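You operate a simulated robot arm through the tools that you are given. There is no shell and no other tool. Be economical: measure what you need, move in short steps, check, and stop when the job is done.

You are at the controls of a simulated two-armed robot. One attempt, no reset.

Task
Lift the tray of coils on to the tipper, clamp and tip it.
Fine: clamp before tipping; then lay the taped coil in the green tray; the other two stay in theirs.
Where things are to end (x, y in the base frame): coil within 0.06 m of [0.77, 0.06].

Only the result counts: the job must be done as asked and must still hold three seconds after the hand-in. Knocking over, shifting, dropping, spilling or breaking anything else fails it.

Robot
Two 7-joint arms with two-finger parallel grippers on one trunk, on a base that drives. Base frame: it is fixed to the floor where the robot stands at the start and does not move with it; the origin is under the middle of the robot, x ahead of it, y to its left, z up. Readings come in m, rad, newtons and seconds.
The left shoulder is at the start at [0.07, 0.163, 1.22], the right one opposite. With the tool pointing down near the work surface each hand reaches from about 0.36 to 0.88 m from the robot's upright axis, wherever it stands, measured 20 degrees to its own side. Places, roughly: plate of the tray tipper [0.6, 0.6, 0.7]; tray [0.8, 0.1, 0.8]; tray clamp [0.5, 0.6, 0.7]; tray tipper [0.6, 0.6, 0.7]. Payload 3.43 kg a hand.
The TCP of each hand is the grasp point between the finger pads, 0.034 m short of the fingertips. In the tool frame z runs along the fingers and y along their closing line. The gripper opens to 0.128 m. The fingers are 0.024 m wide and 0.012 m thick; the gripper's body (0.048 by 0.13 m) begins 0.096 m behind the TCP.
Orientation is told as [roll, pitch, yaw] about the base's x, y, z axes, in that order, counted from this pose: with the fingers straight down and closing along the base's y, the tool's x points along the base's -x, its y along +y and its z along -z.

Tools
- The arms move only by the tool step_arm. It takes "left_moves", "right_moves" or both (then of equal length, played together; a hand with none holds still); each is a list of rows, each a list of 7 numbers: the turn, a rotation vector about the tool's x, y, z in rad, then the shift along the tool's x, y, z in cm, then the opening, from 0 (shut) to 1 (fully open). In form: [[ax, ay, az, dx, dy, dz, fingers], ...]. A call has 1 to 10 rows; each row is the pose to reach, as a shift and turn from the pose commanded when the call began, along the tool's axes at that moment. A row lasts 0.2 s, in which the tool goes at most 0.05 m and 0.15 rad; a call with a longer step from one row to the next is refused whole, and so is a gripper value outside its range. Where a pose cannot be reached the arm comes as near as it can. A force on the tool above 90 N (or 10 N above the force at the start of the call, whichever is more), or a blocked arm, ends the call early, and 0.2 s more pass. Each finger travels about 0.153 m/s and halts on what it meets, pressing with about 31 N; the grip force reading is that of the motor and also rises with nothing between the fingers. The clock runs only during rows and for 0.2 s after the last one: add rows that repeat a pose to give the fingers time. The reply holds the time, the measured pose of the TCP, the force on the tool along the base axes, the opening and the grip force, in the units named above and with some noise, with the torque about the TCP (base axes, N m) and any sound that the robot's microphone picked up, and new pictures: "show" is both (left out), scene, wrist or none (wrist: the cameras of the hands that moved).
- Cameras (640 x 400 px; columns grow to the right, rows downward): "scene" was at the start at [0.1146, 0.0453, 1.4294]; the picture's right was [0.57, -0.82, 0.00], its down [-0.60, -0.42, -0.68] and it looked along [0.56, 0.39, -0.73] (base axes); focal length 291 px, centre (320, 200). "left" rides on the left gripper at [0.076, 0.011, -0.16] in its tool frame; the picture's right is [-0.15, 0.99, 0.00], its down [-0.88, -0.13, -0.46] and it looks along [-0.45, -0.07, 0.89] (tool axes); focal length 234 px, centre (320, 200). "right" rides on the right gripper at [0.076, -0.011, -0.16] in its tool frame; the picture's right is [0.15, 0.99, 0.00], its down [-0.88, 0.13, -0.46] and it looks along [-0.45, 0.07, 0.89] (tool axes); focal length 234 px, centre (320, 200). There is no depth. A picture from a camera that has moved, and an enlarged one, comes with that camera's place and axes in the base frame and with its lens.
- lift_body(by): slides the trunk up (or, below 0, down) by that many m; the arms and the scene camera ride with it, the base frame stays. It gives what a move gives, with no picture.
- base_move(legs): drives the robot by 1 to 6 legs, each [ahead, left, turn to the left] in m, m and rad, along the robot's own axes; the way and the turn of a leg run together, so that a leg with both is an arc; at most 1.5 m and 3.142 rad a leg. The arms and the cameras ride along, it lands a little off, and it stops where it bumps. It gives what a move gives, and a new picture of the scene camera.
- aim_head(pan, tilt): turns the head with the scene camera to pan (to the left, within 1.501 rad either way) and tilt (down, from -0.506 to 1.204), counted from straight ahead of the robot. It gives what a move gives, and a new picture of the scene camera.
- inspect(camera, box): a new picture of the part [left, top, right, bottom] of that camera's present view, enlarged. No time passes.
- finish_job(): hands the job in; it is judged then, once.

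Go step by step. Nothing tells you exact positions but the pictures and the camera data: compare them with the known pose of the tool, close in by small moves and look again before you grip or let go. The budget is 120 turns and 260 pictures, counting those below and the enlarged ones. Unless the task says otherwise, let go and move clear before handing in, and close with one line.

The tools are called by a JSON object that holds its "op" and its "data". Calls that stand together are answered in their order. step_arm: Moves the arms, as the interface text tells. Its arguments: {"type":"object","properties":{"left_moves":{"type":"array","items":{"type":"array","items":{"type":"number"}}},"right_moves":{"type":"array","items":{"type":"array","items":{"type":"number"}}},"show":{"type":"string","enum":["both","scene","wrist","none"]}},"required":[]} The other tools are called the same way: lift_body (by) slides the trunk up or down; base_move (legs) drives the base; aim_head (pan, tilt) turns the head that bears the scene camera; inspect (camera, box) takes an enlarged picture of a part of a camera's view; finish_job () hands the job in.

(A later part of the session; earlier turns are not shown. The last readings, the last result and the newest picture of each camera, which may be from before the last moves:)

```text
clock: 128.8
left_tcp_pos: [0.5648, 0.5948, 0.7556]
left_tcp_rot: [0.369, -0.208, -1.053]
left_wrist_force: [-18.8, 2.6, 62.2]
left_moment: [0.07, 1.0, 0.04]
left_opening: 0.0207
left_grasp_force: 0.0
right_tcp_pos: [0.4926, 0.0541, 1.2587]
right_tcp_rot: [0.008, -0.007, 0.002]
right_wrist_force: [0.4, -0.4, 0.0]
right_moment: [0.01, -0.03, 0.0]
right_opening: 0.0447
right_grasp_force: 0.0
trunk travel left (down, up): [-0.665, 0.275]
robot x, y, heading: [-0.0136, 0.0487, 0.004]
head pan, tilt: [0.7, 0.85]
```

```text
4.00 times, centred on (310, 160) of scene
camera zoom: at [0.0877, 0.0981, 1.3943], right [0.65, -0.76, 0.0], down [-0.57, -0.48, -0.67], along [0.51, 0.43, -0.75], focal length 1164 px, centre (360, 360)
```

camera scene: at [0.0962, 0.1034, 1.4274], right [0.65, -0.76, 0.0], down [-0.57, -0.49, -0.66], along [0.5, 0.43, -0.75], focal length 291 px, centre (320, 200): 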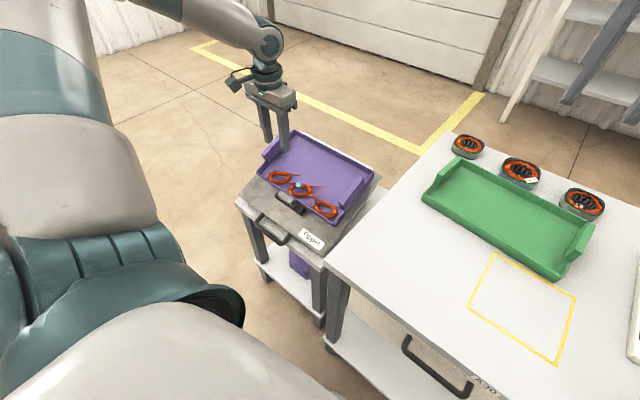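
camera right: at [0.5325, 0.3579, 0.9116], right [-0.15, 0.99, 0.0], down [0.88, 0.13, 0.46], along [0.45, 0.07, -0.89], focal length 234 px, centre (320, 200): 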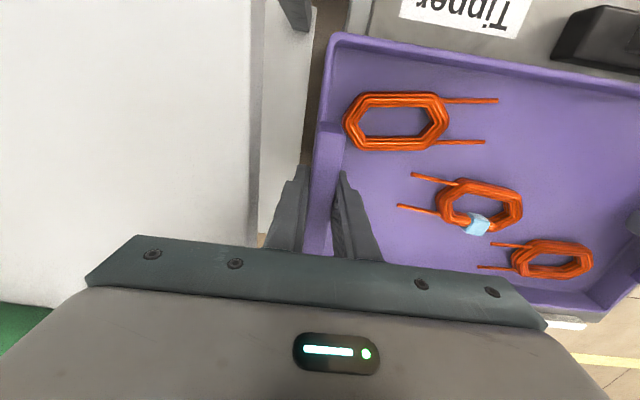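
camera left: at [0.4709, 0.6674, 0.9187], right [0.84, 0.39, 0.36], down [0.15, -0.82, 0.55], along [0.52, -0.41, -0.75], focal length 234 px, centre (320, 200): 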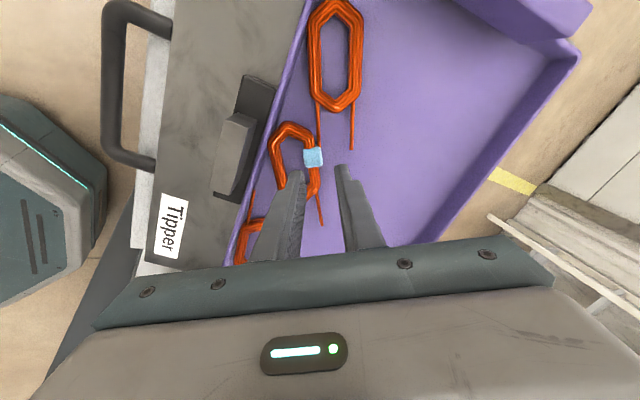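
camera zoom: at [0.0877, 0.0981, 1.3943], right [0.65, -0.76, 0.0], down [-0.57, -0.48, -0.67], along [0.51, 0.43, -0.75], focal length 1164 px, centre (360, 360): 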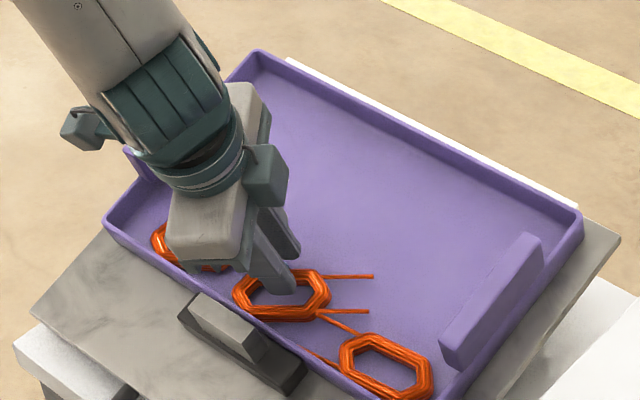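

The fingertips reached the tray floor. I'll ease up 8 mm on the trunk to release the pressure, then close on the limb.

{"op": "lift_body", "data": {"by": 0.009}}

{"op": "step_arm", "data": {"left_moves": [[0, 0, 0, 0, 0, 0, 0.1], [0, 0, 0, 0, 0, 0, 0], [0, 0, 0, 0, 0, 0, 0], [0, 0, 0, 0, 0, 0, 0]], "show": "wrist"}}

{"op": "inspect", "data": {"camera": "left", "box": [240, 80, 400, 220]}}

```text
clock: 129.4
left_tcp_pos: [0.566, 0.5938, 0.7578]
left_tcp_rot: [0.356, -0.203, -1.055]
left_wrist_force: [-4.2, 3.2, 21.5]
left_moment: [0.12, 0.35, -0.04]
left_opening: 0.0221
left_grasp_force: 0.0
right_tcp_pos: [0.4977, 0.0555, 1.2631]
right_tcp_rot: [0.004, -0.004, 0.0]
right_wrist_force: [-0.4, 0.1, 1.1]
right_moment: [-0.01, 0.0, 0.0]
right_opening: 0.0451
right_grasp_force: 0.1
trunk travel left (down, up): [-0.674, 0.266]
robot x, y, heading: [-0.0156, 0.0482, 0.004]
head pan, tilt: [0.7, 0.85]
```

```text
clock: 130.4
left_tcp_pos: [0.5662, 0.595, 0.7566]
left_tcp_rot: [0.356, -0.205, -1.054]
left_wrist_force: [-7.1, -1.9, 7.7]
left_moment: [-0.03, 0.23, 0.04]
left_opening: 0.0001
left_grasp_force: 31.1
right_tcp_pos: [0.4986, 0.056, 1.2634]
right_tcp_rot: [0.007, -0.002, 0.003]
right_wrist_force: [0.2, -0.5, -0.6]
right_moment: [0.0, -0.01, 0.03]
right_opening: 0.0449
right_grasp_force: 0.0
trunk travel left (down, up): [-0.674, 0.266]
robot x, y, heading: [-0.011, 0.053, 0.007]
head pan, tilt: [0.7, 0.85]
camera left: at [0.4757, 0.6645, 0.892], right [0.84, 0.4, 0.37], down [0.14, -0.82, 0.55], along [0.52, -0.41, -0.75], focal length 234 px, centre (320, 200)
```

left: 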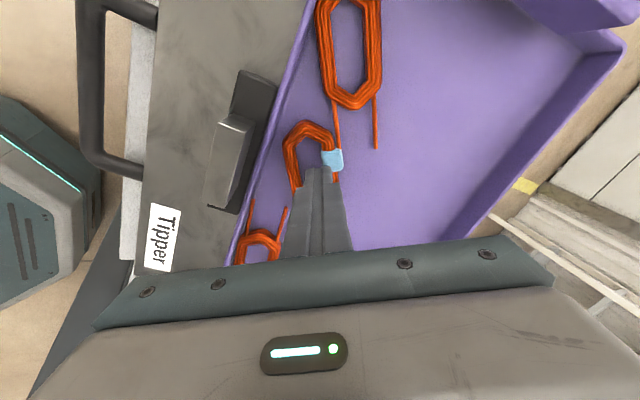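

```text
2.86 times, centred on (320, 150) of left
camera zoom: at [0.4757, 0.6645, 0.892], right [0.84, 0.4, 0.37], down [0.14, -0.82, 0.55], along [0.52, -0.41, -0.75], focal length 669 px, centre (320, 343)
```

zoom: 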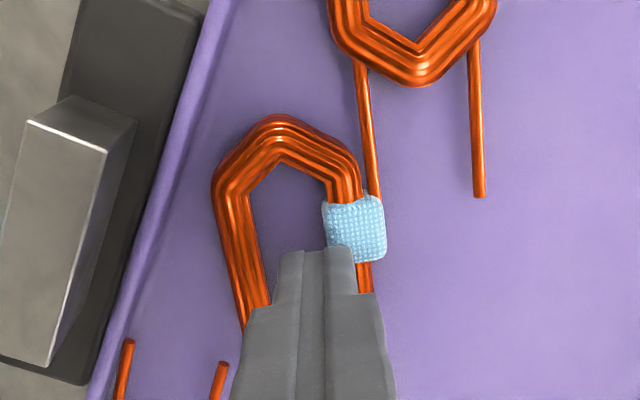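

The gripper closed fully without the limb: one finger had come down on the tape block. I'll reopen, rise 3 cm and re-aim at the bare limb beside the tape.

{"op": "lift_body", "data": {"by": 0.04}}

{"op": "step_arm", "data": {"left_moves": [[0, 0, 0, 0, 0, 0, 0.12], [0, 0, 0, 0, 0, 0, 0.25]], "show": "wrist"}}

{"op": "inspect", "data": {"camera": "left", "box": [220, 60, 420, 220]}}

{"op": "inspect", "data": {"camera": "scene", "box": [230, 110, 390, 210]}}

```text
clock: 131.2
left_tcp_pos: [0.5668, 0.5951, 0.794]
left_tcp_rot: [0.354, -0.207, -1.054]
left_wrist_force: [0.3, 0.1, -1.1]
left_moment: [0.0, 0.02, 0.0]
left_opening: 0.0
left_grasp_force: 30.9
right_tcp_pos: [0.5014, 0.0585, 1.3022]
right_tcp_rot: [0.004, -0.001, 0.001]
right_wrist_force: [-0.7, 0.3, 0.1]
right_moment: [-0.02, 0.0, 0.01]
right_opening: 0.045
right_grasp_force: 0.0
trunk travel left (down, up): [-0.714, 0.226]
robot x, y, heading: [-0.0137, 0.052, 0.008]
head pan, tilt: [0.7, 0.85]
```

```text
clock: 131.8
left_tcp_pos: [0.5678, 0.5949, 0.7953]
left_tcp_rot: [0.355, -0.206, -1.055]
left_wrist_force: [0.7, -0.6, -0.9]
left_moment: [-0.01, -0.01, 0.02]
left_opening: 0.0317
left_grasp_force: 0.0
right_tcp_pos: [0.4998, 0.0583, 1.3025]
right_tcp_rot: [0.003, -0.001, 0.004]
right_wrist_force: [0.0, -0.3, 0.0]
right_moment: [0.01, -0.01, -0.01]
right_opening: 0.0447
right_grasp_force: 0.1
trunk travel left (down, up): [-0.714, 0.226]
robot x, y, heading: [-0.0129, 0.0498, 0.004]
head pan, tilt: [0.7, 0.85]
camera left: at [0.4771, 0.6652, 0.9309], right [0.84, 0.4, 0.37], down [0.14, -0.82, 0.55], along [0.52, -0.41, -0.75], focal length 234 px, centre (320, 200)
```

left: 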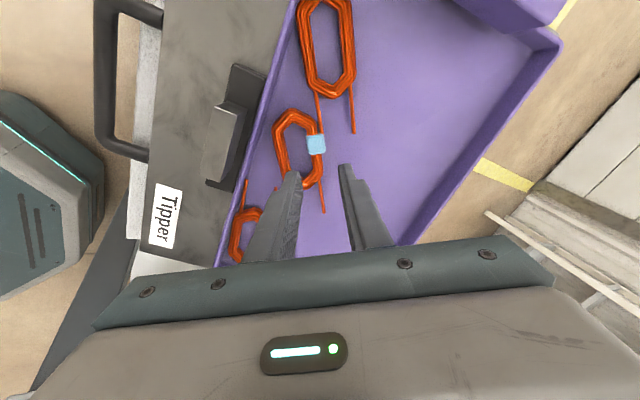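

```text
2.50 times, centred on (320, 140) of left
camera zoom: at [0.4771, 0.6652, 0.9309], right [0.84, 0.4, 0.37], down [0.14, -0.82, 0.55], along [0.52, -0.41, -0.75], focal length 585 px, centre (320, 350)
```

zoom: 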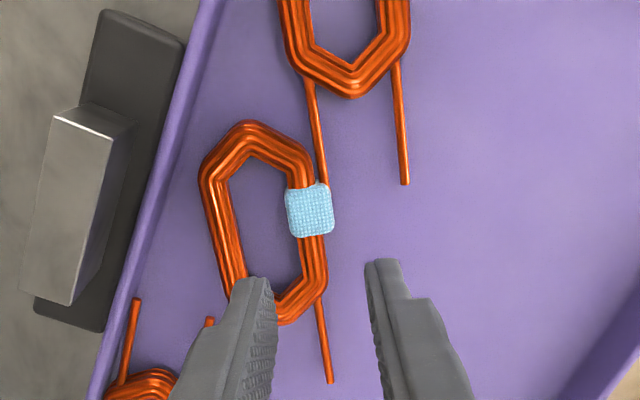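

```text
4.00 times, centred on (310, 160) of scene
camera zoom: at [0.0968, 0.1035, 1.4414], right [0.65, -0.76, 0.0], down [-0.57, -0.49, -0.66], along [0.5, 0.43, -0.75], focal length 1164 px, centre (360, 360)
```

zoom: 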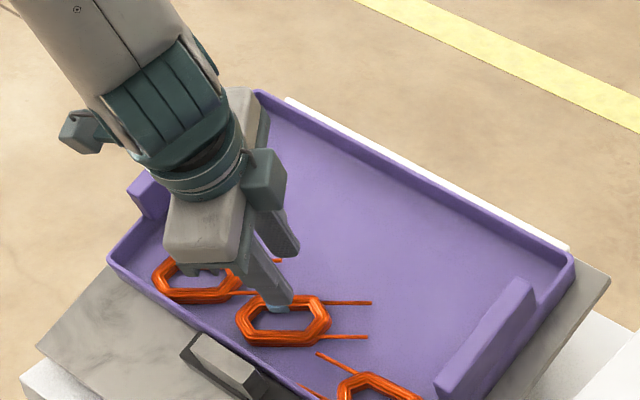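

The fingers were about 2 cm off along the limb. To give the arm room to descend along its own axis, I'll retract along the tool while shifting, lower the trunk to compensate, then re-measure.

{"op": "step_arm", "data": {"left_moves": [[0, 0, 0, 0.7, 0, -3, 0.24], [0, 0, 0, 1.4, 0.5, -6, 0.24], [0, 0, 0, 2.05, 1, -8, 0.24]], "show": "none"}}

{"op": "lift_body", "data": {"by": -0.07}}

{"op": "step_arm", "data": {"left_moves": [[0, 0, 0, 0, 0.5, 0, 0.24], [0, 0, 0, 0, 1.1, 0, 0.24]], "show": "wrist"}}

{"op": "inspect", "data": {"camera": "left", "box": [220, 60, 420, 220]}}

```text
clock: 132.6
left_tcp_pos: [0.5329, 0.6166, 0.8687]
left_tcp_rot: [0.354, -0.206, -1.053]
left_wrist_force: [0.8, 0.4, 0.0]
left_moment: [0.04, 0.0, -0.01]
left_opening: 0.0306
left_grasp_force: 0.0
right_tcp_pos: [0.5012, 0.0562, 1.3022]
right_tcp_rot: [0.003, -0.001, 0.004]
right_wrist_force: [0.9, 0.6, 0.7]
right_moment: [0.02, -0.04, 0.06]
right_opening: 0.0449
right_grasp_force: 0.0
trunk travel left (down, up): [-0.714, 0.226]
robot x, y, heading: [-0.0111, 0.0512, 0.007]
head pan, tilt: [0.7, 0.85]
```

```text
clock: 133.7
left_tcp_pos: [0.533, 0.6172, 0.7984]
left_tcp_rot: [0.355, -0.208, -1.053]
left_wrist_force: [0.2, -0.1, 0.0]
left_moment: [0.0, -0.01, 0.06]
left_opening: 0.0306
left_grasp_force: 0.0
right_tcp_pos: [0.4983, 0.0583, 1.233]
right_tcp_rot: [0.003, -0.003, 0.001]
right_wrist_force: [-0.1, 0.0, -0.2]
right_moment: [-0.02, -0.01, -0.03]
right_opening: 0.0448
right_grasp_force: 0.1
trunk travel left (down, up): [-0.644, 0.296]
robot x, y, heading: [-0.0122, 0.0514, 0.005]
head pan, tilt: [0.7, 0.85]
```

```text
clock: 134.3
left_tcp_pos: [0.5422, 0.6247, 0.8023]
left_tcp_rot: [0.354, -0.207, -1.053]
left_wrist_force: [0.1, -0.1, 0.5]
left_moment: [-0.02, -0.02, 0.0]
left_opening: 0.0307
left_grasp_force: 0.1
right_tcp_pos: [0.4989, 0.058, 1.2317]
right_tcp_rot: [0.002, -0.003, 0.004]
right_wrist_force: [0.0, 0.1, 1.0]
right_moment: [0.03, 0.01, -0.02]
right_opening: 0.0448
right_grasp_force: 0.1
trunk travel left (down, up): [-0.644, 0.296]
robot x, y, heading: [-0.0107, 0.0517, 0.005]
head pan, tilt: [0.7, 0.85]
camera left: at [0.4511, 0.6932, 0.9375], right [0.84, 0.4, 0.37], down [0.14, -0.82, 0.55], along [0.52, -0.41, -0.75], focal length 234 px, centre (320, 200)
```

left: 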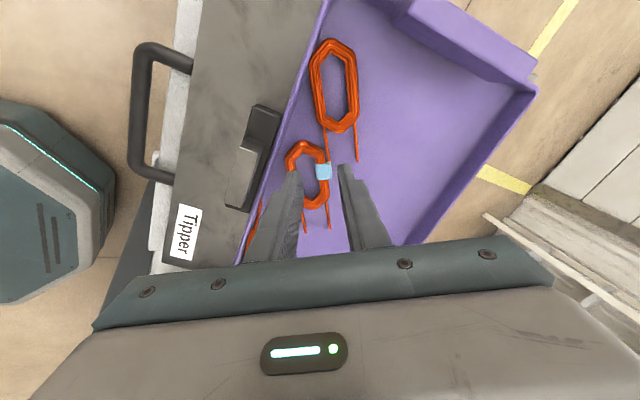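

```text
2.50 times, centred on (320, 140) of left
camera zoom: at [0.4511, 0.6932, 0.9375], right [0.84, 0.4, 0.37], down [0.14, -0.82, 0.55], along [0.52, -0.41, -0.75], focal length 585 px, centre (320, 350)
```

zoom: 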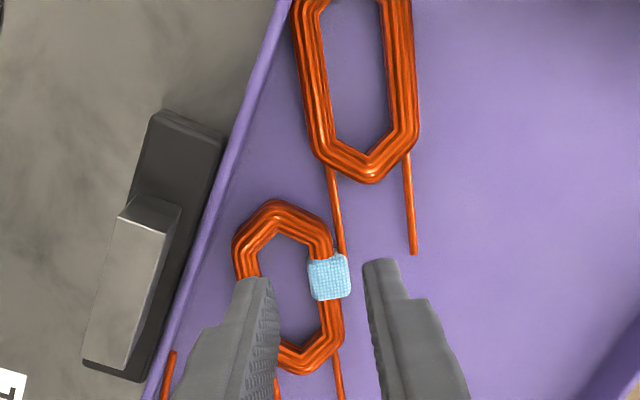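

Now the fingers bracket the limb at the tape. I'll correct by -1.4 cm along the limb and +1 mm across, then descend 4 cm along the tool axis.

{"op": "step_arm", "data": {"left_moves": [[0, 0, 0, -1.42, 0.14, 0, 0.24], [0, 0, 0, -1.42, 0.14, 2, 0.24], [0, 0, 0, -1.42, 0.14, 4, 0.24]], "show": "wrist"}}

{"op": "inspect", "data": {"camera": "left", "box": [220, 60, 420, 220]}}

```text
clock: 135.1
left_tcp_pos: [0.5663, 0.6133, 0.7691]
left_tcp_rot: [0.355, -0.207, -1.053]
left_wrist_force: [0.1, 0.0, 0.7]
left_moment: [-0.01, -0.03, -0.04]
left_opening: 0.0308
left_grasp_force: 0.1
right_tcp_pos: [0.5006, 0.0591, 1.2328]
right_tcp_rot: [0.003, 0.001, 0.002]
right_wrist_force: [0.9, 0.0, -0.2]
right_moment: [0.02, 0.02, 0.02]
right_opening: 0.0447
right_grasp_force: 0.2
trunk travel left (down, up): [-0.644, 0.296]
robot x, y, heading: [-0.0141, 0.0528, 0.002]
head pan, tilt: [0.7, 0.85]
camera left: at [0.4764, 0.6819, 0.9041], right [0.84, 0.4, 0.37], down [0.14, -0.82, 0.55], along [0.52, -0.41, -0.75], focal length 234 px, centre (320, 200)
```

left: 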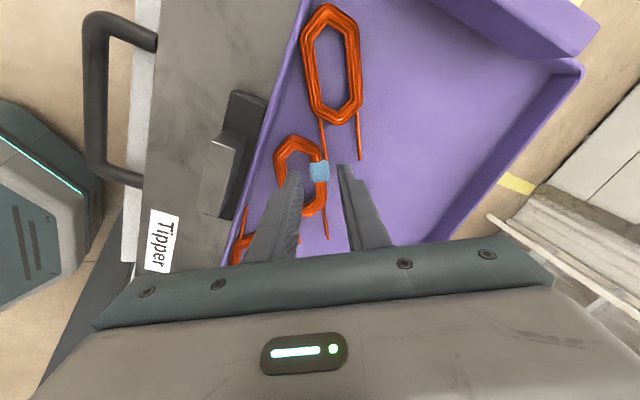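

```text
2.50 times, centred on (320, 140) of left
camera zoom: at [0.4764, 0.6819, 0.9041], right [0.84, 0.4, 0.37], down [0.14, -0.82, 0.55], along [0.52, -0.41, -0.75], focal length 585 px, centre (320, 350)
```

zoom: 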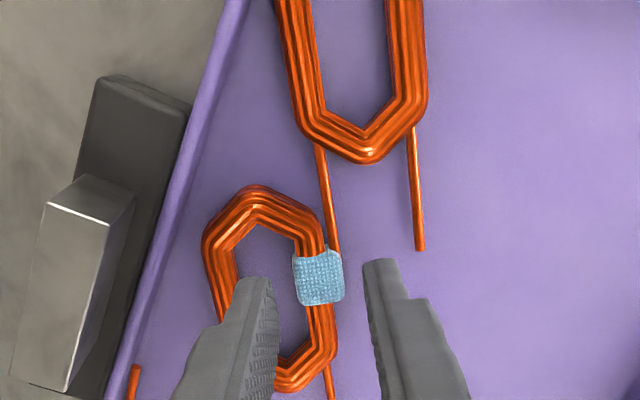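

The tape is dead centre between the fingers and both finger paths are clear. I'll descend 2 cm more.

{"op": "step_arm", "data": {"left_moves": [[0, 0, 0, 0, 0, 1, 0.24], [0, 0, 0, 0, 0, 1.6, 0.24], [0, 0, 0, 0, 0, 2.0, 0.24]], "show": "wrist"}}

{"op": "inspect", "data": {"camera": "left", "box": [220, 60, 420, 220]}}

```text
clock: 135.9
left_tcp_pos: [0.5694, 0.612, 0.7572]
left_tcp_rot: [0.364, -0.205, -1.054]
left_wrist_force: [-26.6, 3.5, 54.1]
left_moment: [-0.03, 1.48, -0.1]
left_opening: 0.0304
left_grasp_force: 0.0
right_tcp_pos: [0.4921, 0.0547, 1.2378]
right_tcp_rot: [0.007, -0.008, 0.005]
right_wrist_force: [0.3, -0.2, -1.1]
right_moment: [-0.03, 0.01, 0.0]
right_opening: 0.0447
right_grasp_force: 0.0
trunk travel left (down, up): [-0.644, 0.296]
robot x, y, heading: [-0.0167, 0.0514, 0.005]
head pan, tilt: [0.7, 0.85]
camera left: at [0.4768, 0.6801, 0.8928], right [0.84, 0.4, 0.38], down [0.14, -0.82, 0.55], along [0.53, -0.41, -0.74], focal length 234 px, centre (320, 200)
```

left: 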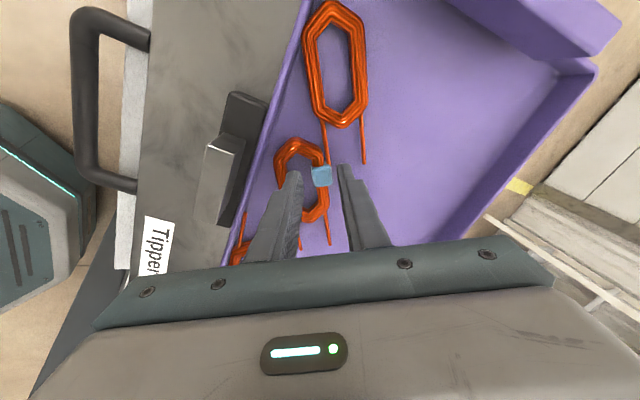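

```text
2.50 times, centred on (320, 140) of left
camera zoom: at [0.4768, 0.6801, 0.8928], right [0.84, 0.4, 0.38], down [0.14, -0.82, 0.55], along [0.53, -0.41, -0.74], focal length 585 px, centre (320, 350)
```

zoom: 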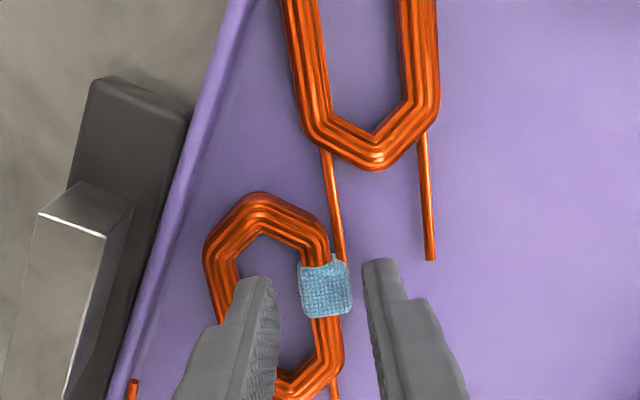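

Contact again at the same height. I'll relax to light contact and close, and the opening will tell whether the limb is held.

{"op": "step_arm", "data": {"left_moves": [[0, 0, 0, 0, 0, -0.6, 0.24], [0, 0, 0, 0, 0, -0.6, 0.15], [0, 0, 0, 0, 0, -0.6, 0.08], [0, 0, 0, 0, 0, -0.6, 0], [0, 0, 0, 0, 0, -0.6, 0]], "show": "wrist"}}

{"op": "inspect", "data": {"camera": "left", "box": [220, 60, 420, 220]}}

```text
clock: 137.1
left_tcp_pos: [0.5688, 0.6106, 0.7577]
left_tcp_rot: [0.356, -0.206, -1.056]
left_wrist_force: [-7.9, -3.4, 12.9]
left_moment: [-0.07, 0.27, 0.03]
left_opening: 0.0001
left_grasp_force: 30.9
right_tcp_pos: [0.4979, 0.0548, 1.2342]
right_tcp_rot: [0.005, -0.003, 0.0]
right_wrist_force: [0.5, 0.4, -0.4]
right_moment: [0.02, 0.02, -0.02]
right_opening: 0.0448
right_grasp_force: 0.2
trunk travel left (down, up): [-0.644, 0.296]
robot x, y, heading: [-0.0097, 0.0477, 0.007]
head pan, tilt: [0.7, 0.85]
camera left: at [0.4792, 0.6799, 0.893], right [0.84, 0.39, 0.37], down [0.14, -0.82, 0.55], along [0.52, -0.41, -0.75], focal length 234 px, centre (320, 200)
```

left: 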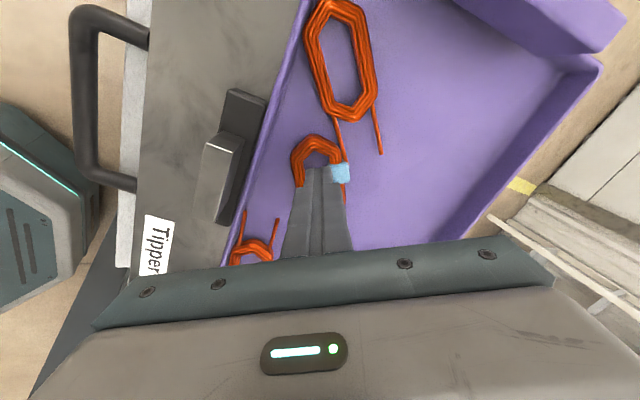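

```text
2.50 times, centred on (320, 140) of left
camera zoom: at [0.4792, 0.6799, 0.893], right [0.84, 0.39, 0.37], down [0.14, -0.82, 0.55], along [0.52, -0.41, -0.75], focal length 585 px, centre (320, 350)
```

zoom: 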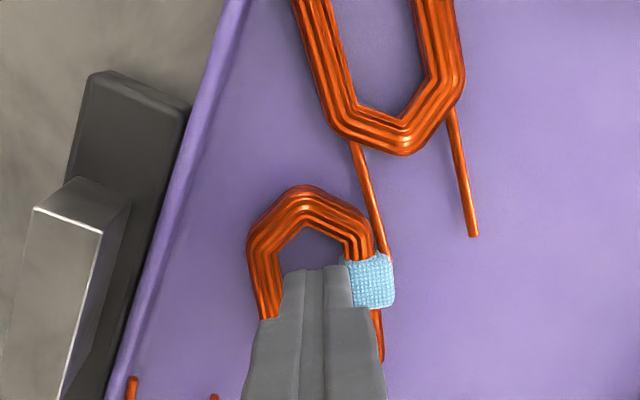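

Both misses came from the inner finger landing on the coil's opposite limb: the hole is only about 2 cm wide. I'll rise, set a narrower 25 mm opening and re-centre precisely.

{"op": "step_arm", "data": {"left_moves": [[0, 0, 0, 0, 0, -1.2, 0], [0, 0, 0, 0, 0, -2.5, 0.1], [0, 0, 0, 0, 0, -2.5, 0.195], [0, 0, 0, 0, 0, -2.5, 0.195]], "show": "wrist"}}

{"op": "inspect", "data": {"camera": "left", "box": [240, 90, 400, 220]}}

```text
clock: 138.1
left_tcp_pos: [0.561, 0.6118, 0.7791]
left_tcp_rot: [0.354, -0.206, -1.055]
left_wrist_force: [0.3, 0.5, 0.5]
left_moment: [0.01, 0.01, 0.02]
left_opening: 0.0251
left_grasp_force: 0.0
right_tcp_pos: [0.499, 0.0574, 1.2326]
right_tcp_rot: [0.004, 0.0, 0.003]
right_wrist_force: [-1.1, 1.2, 0.1]
right_moment: [0.03, 0.0, -0.03]
right_opening: 0.0447
right_grasp_force: 0.0
trunk travel left (down, up): [-0.644, 0.296]
robot x, y, heading: [-0.0092, 0.0519, 0.009]
head pan, tilt: [0.7, 0.85]
camera left: at [0.4701, 0.6809, 0.9144], right [0.84, 0.4, 0.37], down [0.14, -0.82, 0.55], along [0.52, -0.41, -0.75], focal length 234 px, centre (320, 200)
```

left: 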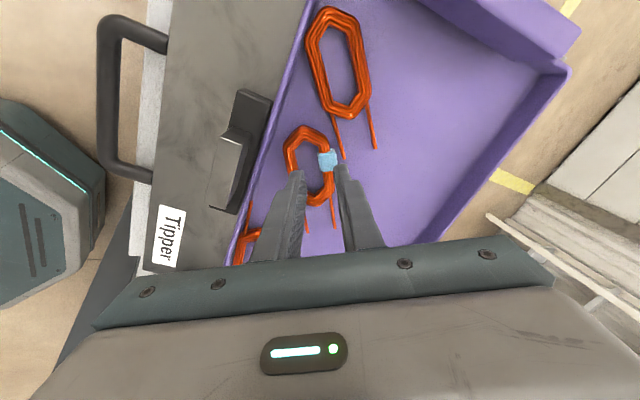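

```text
3.08 times, centred on (320, 155) of left
camera zoom: at [0.4701, 0.6809, 0.9144], right [0.84, 0.4, 0.37], down [0.14, -0.82, 0.55], along [0.52, -0.41, -0.75], focal length 720 px, centre (320, 338)
```

zoom: 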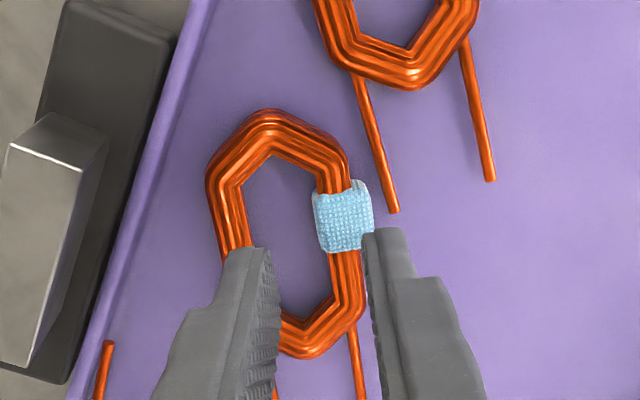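

Now the coil is clear of its neighbour's lead, and the hole is visibly wide enough for the narrower opening. I'll shift -3 mm and +6 mm, then descend in the same call up to 3.2 cm.

{"op": "step_arm", "data": {"left_moves": [[0, 0, 0, -0.34, 0.64, 0, 0.195], [0, 0, 0, -0.34, 0.64, 1.2, 0.195], [0, 0, 0, -0.34, 0.64, 2.0, 0.195]], "show": "none"}}

{"op": "inspect", "data": {"camera": "left", "box": [240, 90, 400, 220]}}

```text
clock: 138.9
left_tcp_pos: [0.5757, 0.6129, 0.7627]
left_tcp_rot: [0.355, -0.205, -1.052]
left_wrist_force: [-1.5, 0.4, 0.2]
left_moment: [0.03, 0.0, 0.02]
left_opening: 0.0251
left_grasp_force: 0.1
right_tcp_pos: [0.5, 0.0578, 1.2325]
right_tcp_rot: [0.004, 0.0, 0.004]
right_wrist_force: [1.0, -0.5, 0.7]
right_moment: [0.01, -0.02, 0.01]
right_opening: 0.0447
right_grasp_force: 0.0
trunk travel left (down, up): [-0.644, 0.296]
robot x, y, heading: [-0.0124, 0.0483, 0.001]
head pan, tilt: [0.7, 0.85]
```

```text
3.08 times, centred on (320, 155) of left
camera zoom: at [0.4855, 0.6821, 0.8983], right [0.84, 0.4, 0.37], down [0.14, -0.82, 0.55], along [0.52, -0.41, -0.75], focal length 720 px, centre (320, 338)
```

zoom: 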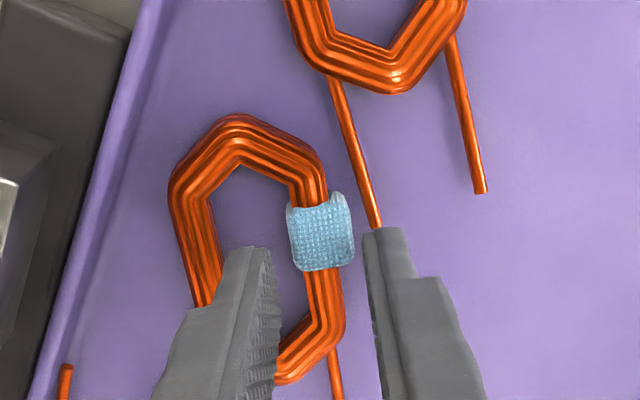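

Centred. I'll move 4 mm further along the limb to miss the neighbour's lead tip, and descend the last 1.2 cm.

{"op": "step_arm", "data": {"left_moves": [[0, 0, 0, -0.4, 0, 0, 0.195], [0, 0, 0, -0.4, 0, 0.7, 0.195], [0, 0, 0, -0.4, 0, 1.2, 0.195]], "show": "none"}}

{"op": "inspect", "data": {"camera": "left", "box": [240, 90, 400, 220]}}

```text
clock: 139.7
left_tcp_pos: [0.5786, 0.6088, 0.761]
left_tcp_rot: [0.366, -0.207, -1.053]
left_wrist_force: [-22.6, 3.1, 50.5]
left_moment: [0.04, 1.24, 0.0]
left_opening: 0.024
left_grasp_force: 0.0
right_tcp_pos: [0.4928, 0.0542, 1.2371]
right_tcp_rot: [0.007, -0.008, 0.006]
right_wrist_force: [-0.1, 0.4, 0.2]
right_moment: [-0.01, 0.02, -0.01]
right_opening: 0.0451
right_grasp_force: 0.2
trunk travel left (down, up): [-0.644, 0.296]
robot x, y, heading: [-0.0126, 0.0509, 0.01]
head pan, tilt: [0.7, 0.85]
```

```text
3.08 times, centred on (320, 155) of left
camera zoom: at [0.4869, 0.6774, 0.8962], right [0.84, 0.4, 0.38], down [0.14, -0.82, 0.55], along [0.53, -0.41, -0.74], focal length 720 px, centre (320, 338)
```

zoom: 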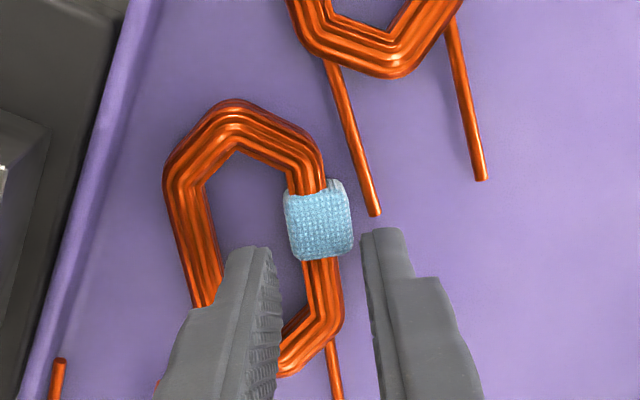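

The tips are sitting level with the coil's top, so the hole seems solid to contact. The coil has crept away from the front wall, so I can grip it across its full width from outside. I'll rise, open to 60 mm and centre on the whole coil.

{"op": "step_arm", "data": {"left_moves": [[0, 0, 0, 0, 0, -1.5, 0.195], [0, 0, 0, 0.5, -0.8, -3, 0.3], [0, 0, 0, 0.88, -1.67, -3, 0.47], [0, 0, 0, 0.88, -1.67, -3, 0.47]], "show": "wrist"}}

{"op": "inspect", "data": {"camera": "left", "box": [220, 80, 420, 220]}}

{"op": "inspect", "data": {"camera": "scene", "box": [230, 110, 390, 210]}}

```text
clock: 140.7
left_tcp_pos: [0.5553, 0.6076, 0.7735]
left_tcp_rot: [0.355, -0.206, -1.055]
left_wrist_force: [0.6, 0.0, 0.5]
left_moment: [0.02, 0.03, 0.04]
left_opening: 0.0601
left_grasp_force: 0.0
right_tcp_pos: [0.4999, 0.0574, 1.2332]
right_tcp_rot: [0.003, 0.0, 0.004]
right_wrist_force: [-0.4, -0.4, 0.6]
right_moment: [0.03, -0.03, -0.01]
right_opening: 0.0448
right_grasp_force: 0.0
trunk travel left (down, up): [-0.644, 0.296]
robot x, y, heading: [-0.0156, 0.0527, 0.004]
head pan, tilt: [0.7, 0.85]
camera left: at [0.4644, 0.6773, 0.9094], right [0.84, 0.39, 0.37], down [0.14, -0.82, 0.55], along [0.52, -0.41, -0.75], focal length 234 px, centre (320, 200)
```

left: 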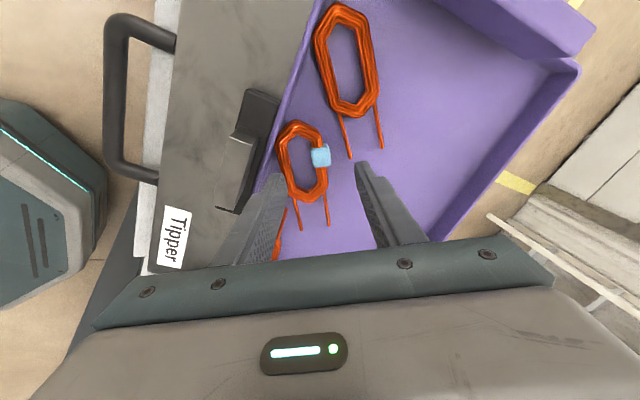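

```text
2.86 times, centred on (320, 150) of left
camera zoom: at [0.4644, 0.6773, 0.9094], right [0.84, 0.39, 0.37], down [0.14, -0.82, 0.55], along [0.52, -0.41, -0.75], focal length 669 px, centre (320, 343)
```

zoom: 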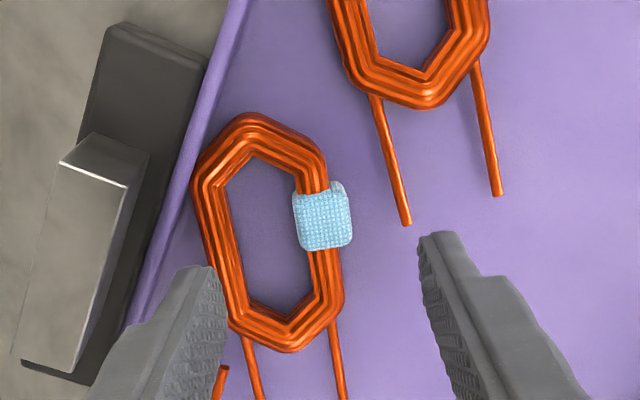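

```text
4.00 times, centred on (310, 160) of scene
camera zoom: at [0.0966, 0.1031, 1.3714], right [0.65, -0.76, 0.0], down [-0.57, -0.49, -0.66], along [0.5, 0.43, -0.75], focal length 1164 px, centre (360, 360)
```

zoom: 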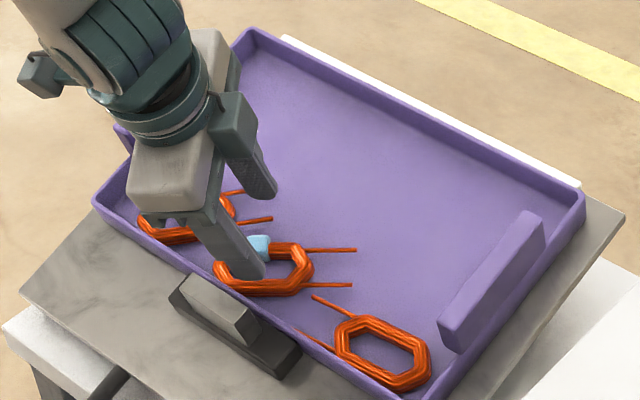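

The coil slid back against the wall. I'll press closed fingertips lightly on the coil's centre and drag it a couple of centimetres uphill to make room for the lower finger.

{"op": "step_arm", "data": {"left_moves": [[0, 0, 0, 0.4, -0.9, -0.5, 0.2], [0, 0, 0, 0.75, -1.73, -0.5, 0], [0, 0, 0, 0.75, -1.73, -0.5, 0], [0, 0, 0, 0.75, -1.73, 1.2, 0], [0, 0, 0, 0.75, -1.73, 2.0, 0], [0, 0, 0, 0.75, -1.73, 2.5, 0]], "show": "none"}}

{"op": "inspect", "data": {"camera": "left", "box": [220, 80, 420, 220]}}

```text
clock: 142.1
left_tcp_pos: [0.544, 0.6054, 0.7479]
left_tcp_rot: [0.365, -0.205, -1.054]
left_wrist_force: [-11.5, 5.8, 33.0]
left_moment: [0.39, 0.27, 0.02]
left_opening: 0.0001
left_grasp_force: 31.2
right_tcp_pos: [0.496, 0.0561, 1.2359]
right_tcp_rot: [0.005, -0.005, 0.004]
right_wrist_force: [0.4, 0.3, -0.2]
right_moment: [-0.01, 0.01, 0.0]
right_opening: 0.0447
right_grasp_force: 0.0
trunk travel left (down, up): [-0.644, 0.296]
robot x, y, heading: [-0.0167, 0.0536, 0.008]
head pan, tilt: [0.7, 0.85]
```

```text
2.86 times, centred on (320, 150) of left
camera zoom: at [0.4522, 0.6748, 0.8834], right [0.84, 0.4, 0.37], down [0.14, -0.82, 0.55], along [0.52, -0.41, -0.75], focal length 669 px, centre (320, 343)
```

zoom: 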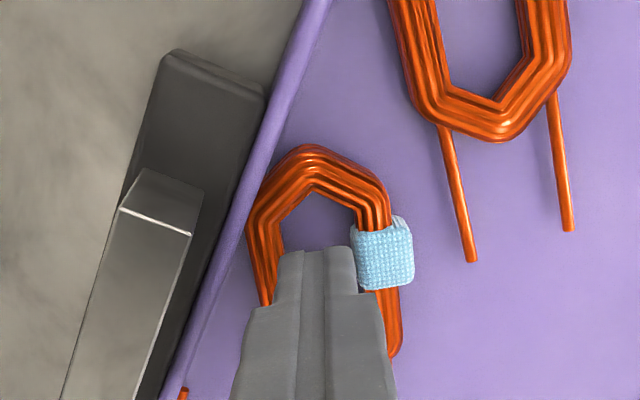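

In contact on the coil's middle at 33 N. I'll drag it uphill 2.6 cm and then lift straight off.

{"op": "step_arm", "data": {"left_moves": [[0, 0, 0, 0, 0.6, 0, 0], [0, 0, 0, 0, 1.2, 0, 0], [0, 0, 0, 0, 1.8, 0, 0], [0, 0, 0, 0, 2.4, 0, 0], [0, 0, 0, 0, 2.6, 0, 0], [0, 0, 0, 0, 2.6, -1.5, 0], [0, 0, 0, 0, 2.6, -4, 0], [0, 0, 0, 0, 2.6, -4, 0]], "show": "wrist"}}

{"op": "inspect", "data": {"camera": "left", "box": [220, 80, 420, 220]}}

```text
clock: 143.9
left_tcp_pos: [0.5506, 0.6182, 0.7894]
left_tcp_rot: [0.351, -0.206, -1.053]
left_wrist_force: [-0.6, -0.9, -0.2]
left_moment: [-0.03, -0.01, -0.01]
left_opening: 0.0
left_grasp_force: 30.8
right_tcp_pos: [0.5013, 0.0583, 1.2319]
right_tcp_rot: [0.002, 0.001, 0.004]
right_wrist_force: [0.6, 0.4, 0.6]
right_moment: [-0.05, 0.04, -0.01]
right_opening: 0.0448
right_grasp_force: 0.1
trunk travel left (down, up): [-0.644, 0.296]
robot x, y, heading: [-0.0129, 0.0557, 0.007]
head pan, tilt: [0.7, 0.85]
camera left: at [0.4602, 0.6887, 0.9244], right [0.84, 0.4, 0.37], down [0.14, -0.82, 0.55], along [0.52, -0.41, -0.75], focal length 234 px, centre (320, 200)
```

left: 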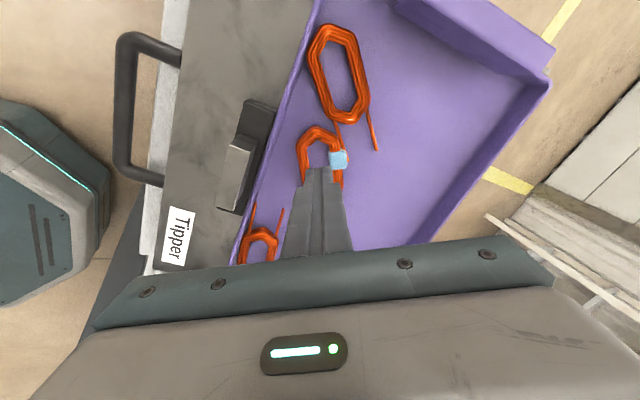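

```text
2.86 times, centred on (320, 150) of left
camera zoom: at [0.4602, 0.6887, 0.9244], right [0.84, 0.4, 0.37], down [0.14, -0.82, 0.55], along [0.52, -0.41, -0.75], focal length 669 px, centre (320, 343)
```

zoom: 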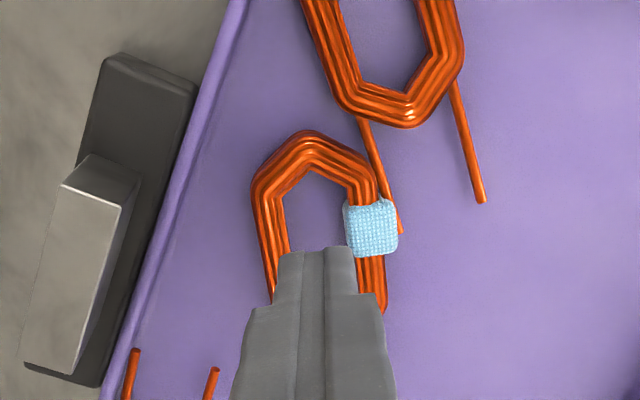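

The coil now sits clear of the wall. I'll open to 60 mm, centre on it slightly toward its lead end (to miss the neighbour's lead), and descend.

{"op": "step_arm", "data": {"left_moves": [[0, 0, 0, -0.7, -0.1, 0, 0.25], [0, 0, 0, -1.3, -0.12, 0, 0.47], [0, 0, 0, -1.3, -0.12, 0, 0.47], [0, 0, 0, -1.3, -0.12, 1.5, 0.47], [0, 0, 0, -1.3, -0.12, 2.8, 0.47]], "show": "wrist"}}

{"op": "inspect", "data": {"camera": "left", "box": [220, 80, 420, 220]}}

```text
clock: 145.1
left_tcp_pos: [0.5682, 0.6065, 0.7648]
left_tcp_rot: [0.354, -0.207, -1.053]
left_wrist_force: [-0.2, -0.4, 0.8]
left_moment: [-0.01, 0.01, 0.02]
left_opening: 0.0604
left_grasp_force: 0.0
right_tcp_pos: [0.5001, 0.057, 1.2332]
right_tcp_rot: [0.002, 0.0, 0.003]
right_wrist_force: [0.3, -0.3, 0.5]
right_moment: [0.02, 0.0, 0.0]
right_opening: 0.045
right_grasp_force: 0.0
trunk travel left (down, up): [-0.644, 0.296]
robot x, y, heading: [-0.0122, 0.0518, 0.007]
head pan, tilt: [0.7, 0.85]
camera left: at [0.477, 0.6765, 0.9003], right [0.84, 0.4, 0.37], down [0.14, -0.82, 0.55], along [0.52, -0.41, -0.75], focal length 234 px, centre (320, 200)
```

left: 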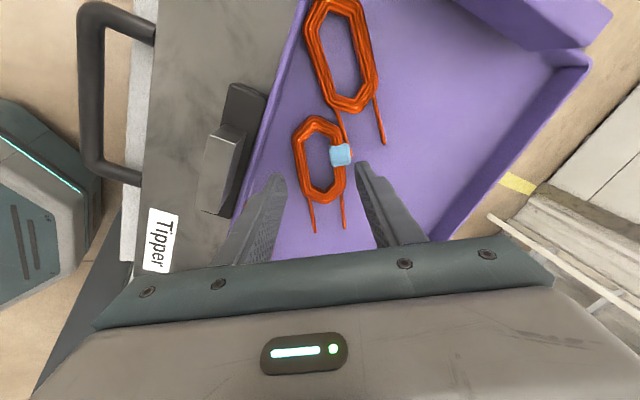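

```text
2.86 times, centred on (320, 150) of left
camera zoom: at [0.477, 0.6765, 0.9003], right [0.84, 0.4, 0.37], down [0.14, -0.82, 0.55], along [0.52, -0.41, -0.75], focal length 669 px, centre (320, 343)
```

zoom: 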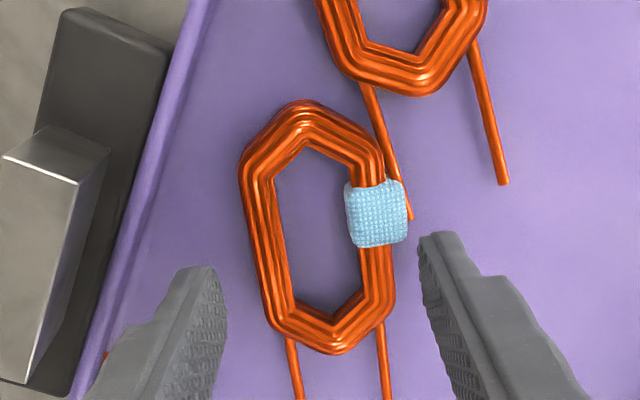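

The coil is neatly between the fingers, with the neighbour's lead tip just outside them. I'll descend and feel for the floor.

{"op": "step_arm", "data": {"left_moves": [[0, 0, 0, 0, 0, 0.8, 0.47], [0, 0, 0, 0, 0, 1.4, 0.47], [0, 0, 0, 0, 0, 1.9, 0.47]], "show": "none"}}

{"op": "inspect", "data": {"camera": "left", "box": [220, 80, 420, 220]}}

```text
clock: 145.9
left_tcp_pos: [0.5736, 0.607, 0.7475]
left_tcp_rot: [0.355, -0.203, -1.055]
left_wrist_force: [-1.3, -1.3, 1.6]
left_moment: [0.02, 0.01, 0.0]
left_opening: 0.0598
left_grasp_force: 0.1
right_tcp_pos: [0.4992, 0.0564, 1.2332]
right_tcp_rot: [0.005, -0.002, 0.004]
right_wrist_force: [-0.5, -0.6, 0.1]
right_moment: [0.04, -0.01, 0.0]
right_opening: 0.0447
right_grasp_force: 0.1
trunk travel left (down, up): [-0.644, 0.296]
robot x, y, heading: [-0.0098, 0.0523, 0.002]
head pan, tilt: [0.7, 0.85]
```

```text
2.86 times, centred on (320, 150) of left
camera zoom: at [0.4837, 0.6762, 0.8833], right [0.84, 0.4, 0.37], down [0.14, -0.82, 0.55], along [0.52, -0.41, -0.75], focal length 669 px, centre (320, 343)
```

zoom: 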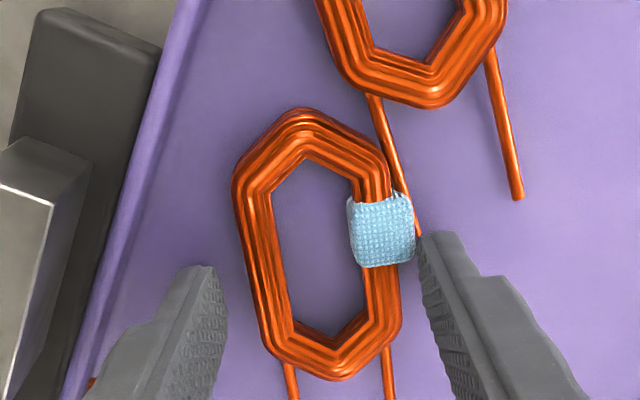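

No contact this time: the tips are now about 1 cm below the coil's top. I'll slide 4 mm away from the neighbour's lead and close.

{"op": "step_arm", "data": {"left_moves": [[0, 0, 0, -0.4, 0, 0, 0.47], [0, 0, 0, -0.4, 0, 0, 0.38], [0, 0, 0, -0.4, 0, 0, 0.25], [0, 0, 0, -0.4, 0, 0, 0.1], [0, 0, 0, -0.4, 0, 0, 0.1]], "show": "wrist"}}

{"op": "inspect", "data": {"camera": "left", "box": [220, 80, 420, 220]}}

```text
clock: 147.1
left_tcp_pos: [0.5756, 0.6036, 0.7476]
left_tcp_rot: [0.353, -0.205, -1.052]
left_wrist_force: [-1.0, -0.7, 1.6]
left_moment: [0.07, 0.03, -0.02]
left_opening: 0.0496
left_grasp_force: 30.7
right_tcp_pos: [0.5004, 0.0573, 1.2332]
right_tcp_rot: [0.003, -0.001, 0.003]
right_wrist_force: [0.3, -0.4, 0.4]
right_moment: [0.02, 0.02, 0.01]
right_opening: 0.0447
right_grasp_force: 0.0
trunk travel left (down, up): [-0.644, 0.296]
robot x, y, heading: [-0.0128, 0.0518, 0.008]
head pan, tilt: [0.7, 0.85]
camera left: at [0.4857, 0.6732, 0.8839], right [0.84, 0.4, 0.37], down [0.14, -0.82, 0.55], along [0.52, -0.41, -0.75], focal length 234 px, centre (320, 200)
```

left: 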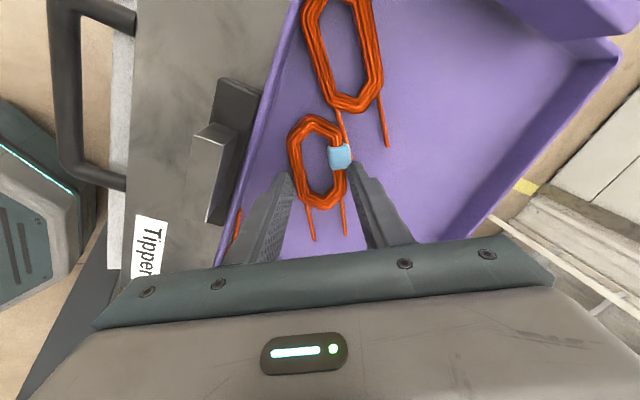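

```text
2.86 times, centred on (320, 150) of left
camera zoom: at [0.4857, 0.6732, 0.8839], right [0.84, 0.4, 0.37], down [0.14, -0.82, 0.55], along [0.52, -0.41, -0.75], focal length 669 px, centre (320, 343)
```

zoom: 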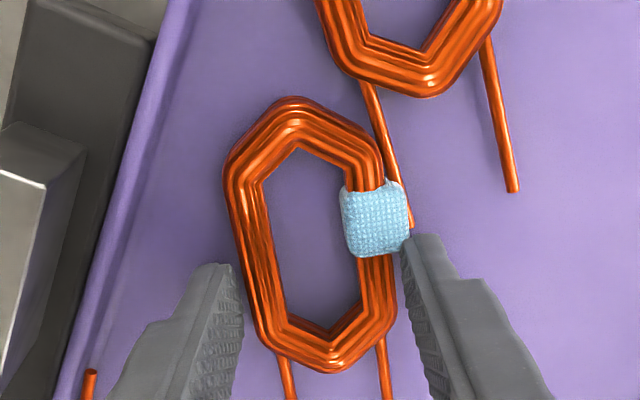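

The coil is gripped (opening 49.6 mm, 31 N). I'll lift slowly along the tool axis and check that the neighbours stay.

{"op": "step_arm", "data": {"left_moves": [[0, 0, 0, 0, 0, -1, 0.1], [0, 0, 0, 0, 0, -2, 0.1], [0, 0, 0, 0, 0, -3.5, 0.1]], "show": "wrist"}}

{"op": "inspect", "data": {"camera": "left", "box": [220, 80, 420, 220]}}

{"op": "inspect", "data": {"camera": "scene", "box": [230, 110, 390, 210]}}

```text
clock: 147.9
left_tcp_pos: [0.5622, 0.6027, 0.7793]
left_tcp_rot: [0.353, -0.206, -1.054]
left_wrist_force: [-0.7, 0.2, -1.1]
left_moment: [0.04, -0.04, -0.04]
left_opening: 0.0493
left_grasp_force: 30.5
right_tcp_pos: [0.4988, 0.0582, 1.2322]
right_tcp_rot: [0.003, -0.002, 0.002]
right_wrist_force: [0.3, 0.2, 0.1]
right_moment: [0.02, 0.01, 0.01]
right_opening: 0.0447
right_grasp_force: 0.2
trunk travel left (down, up): [-0.644, 0.296]
robot x, y, heading: [-0.0118, 0.0522, 0.007]
head pan, tilt: [0.7, 0.85]
camera left: at [0.4718, 0.6726, 0.9149], right [0.84, 0.39, 0.37], down [0.14, -0.82, 0.55], along [0.52, -0.41, -0.75], focal length 234 px, centre (320, 200)
```

left: 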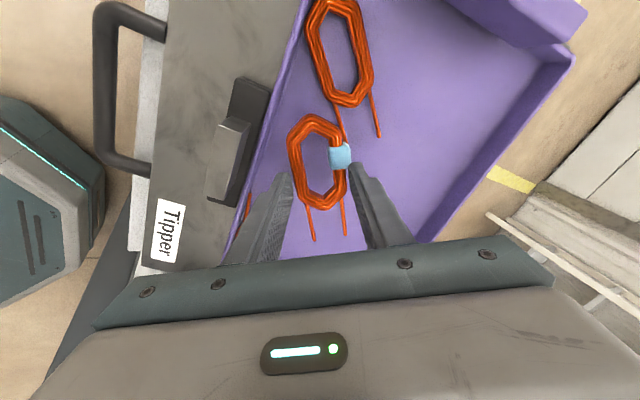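

```text
2.86 times, centred on (320, 150) of left
camera zoom: at [0.4718, 0.6726, 0.9149], right [0.84, 0.39, 0.37], down [0.14, -0.82, 0.55], along [0.52, -0.41, -0.75], focal length 669 px, centre (320, 343)
```

zoom: 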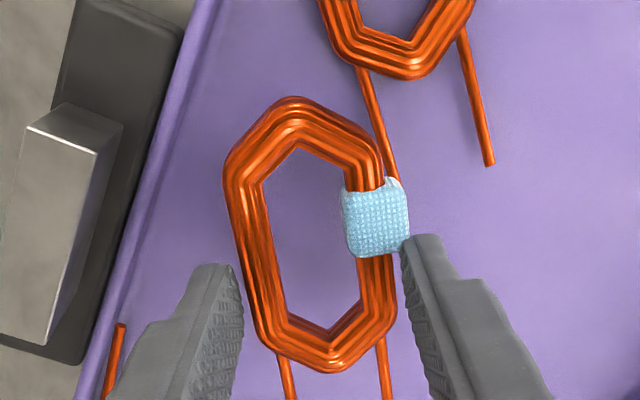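

```text
4.00 times, centred on (310, 160) of scene
camera zoom: at [0.0959, 0.1031, 1.3714], right [0.65, -0.76, 0.0], down [-0.57, -0.49, -0.66], along [0.5, 0.43, -0.75], focal length 1164 px, centre (360, 360)
```

zoom: 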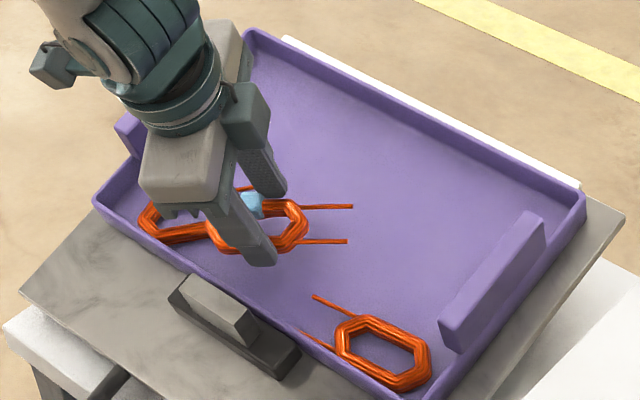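

The taped coil came up cleanly and the other two stay in the tray. I'll raise the trunk 20 cm and level the hand.

{"op": "lift_body", "data": {"by": 0.2}}

{"op": "step_arm", "data": {"left_moves": [[0.115, 0.068, 0, 0, 0, 0, 0.1], [0.23, 0.137, 0, 0, 0, 0, 0.1], [0.345, 0.205, 0, 0, 0, 0, 0.1], [0.345, 0.205, 0, 0, 0, 0, 0.1]], "show": "both"}}

```text
clock: 150.1
left_tcp_pos: [0.5625, 0.6034, 0.9786]
left_tcp_rot: [0.353, -0.205, -1.055]
left_wrist_force: [-0.3, 0.9, -2.2]
left_moment: [0.02, -0.02, -0.01]
left_opening: 0.0494
left_grasp_force: 31.4
right_tcp_pos: [0.4998, 0.0583, 1.433]
right_tcp_rot: [0.003, -0.001, 0.004]
right_wrist_force: [-0.5, -0.1, 0.1]
right_moment: [-0.03, 0.01, 0.01]
right_opening: 0.0449
right_grasp_force: 0.0
trunk travel left (down, up): [-0.844, 0.096]
robot x, y, heading: [-0.0136, 0.0522, 0.011]
head pan, tilt: [0.7, 0.85]
```

```text
clock: 151.1
left_tcp_pos: [0.5639, 0.602, 0.9776]
left_tcp_rot: [0.005, -0.003, -1.017]
left_wrist_force: [0.2, -1.2, -0.8]
left_moment: [-0.01, 0.01, -0.01]
left_opening: 0.0494
left_grasp_force: 31.3
left hand out of reach, approached as far as the arm can: row 2
right_tcp_pos: [0.5013, 0.0569, 1.4333]
right_tcp_rot: [0.004, 0.0, 0.001]
right_wrist_force: [-1.1, -0.1, 0.8]
right_moment: [0.0, 0.02, 0.0]
right_opening: 0.0445
right_grasp_force: 0.1
trunk travel left (down, up): [-0.844, 0.096]
robot x, y, heading: [-0.0154, 0.0503, 0.005]
head pan, tilt: [0.7, 0.85]
camera scene: at [0.0976, 0.1023, 1.5713], right [0.65, -0.76, 0.0], down [-0.57, -0.49, -0.66], along [0.5, 0.43, -0.75], focal length 291 px, centre (320, 200)
camera left: at [0.5339, 0.6725, 1.1389], right [0.92, 0.4, 0.0], down [0.35, -0.82, 0.46], along [0.18, -0.42, -0.89], focal length 234 px, centre (320, 200)
```

scene: 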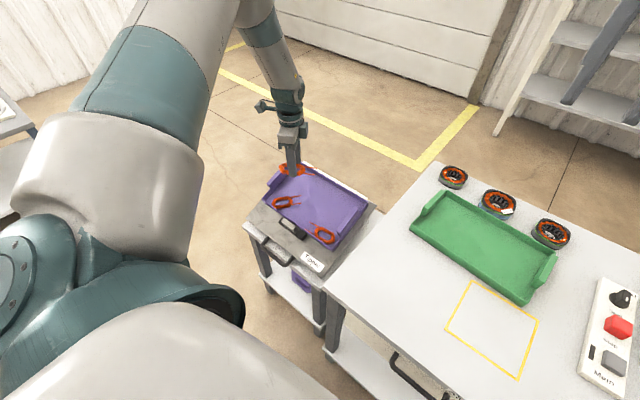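
left: 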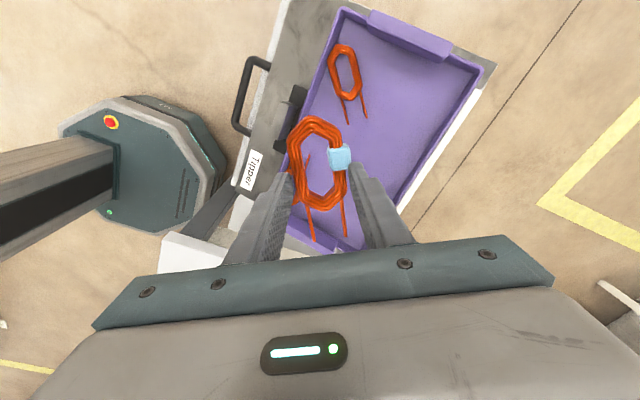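

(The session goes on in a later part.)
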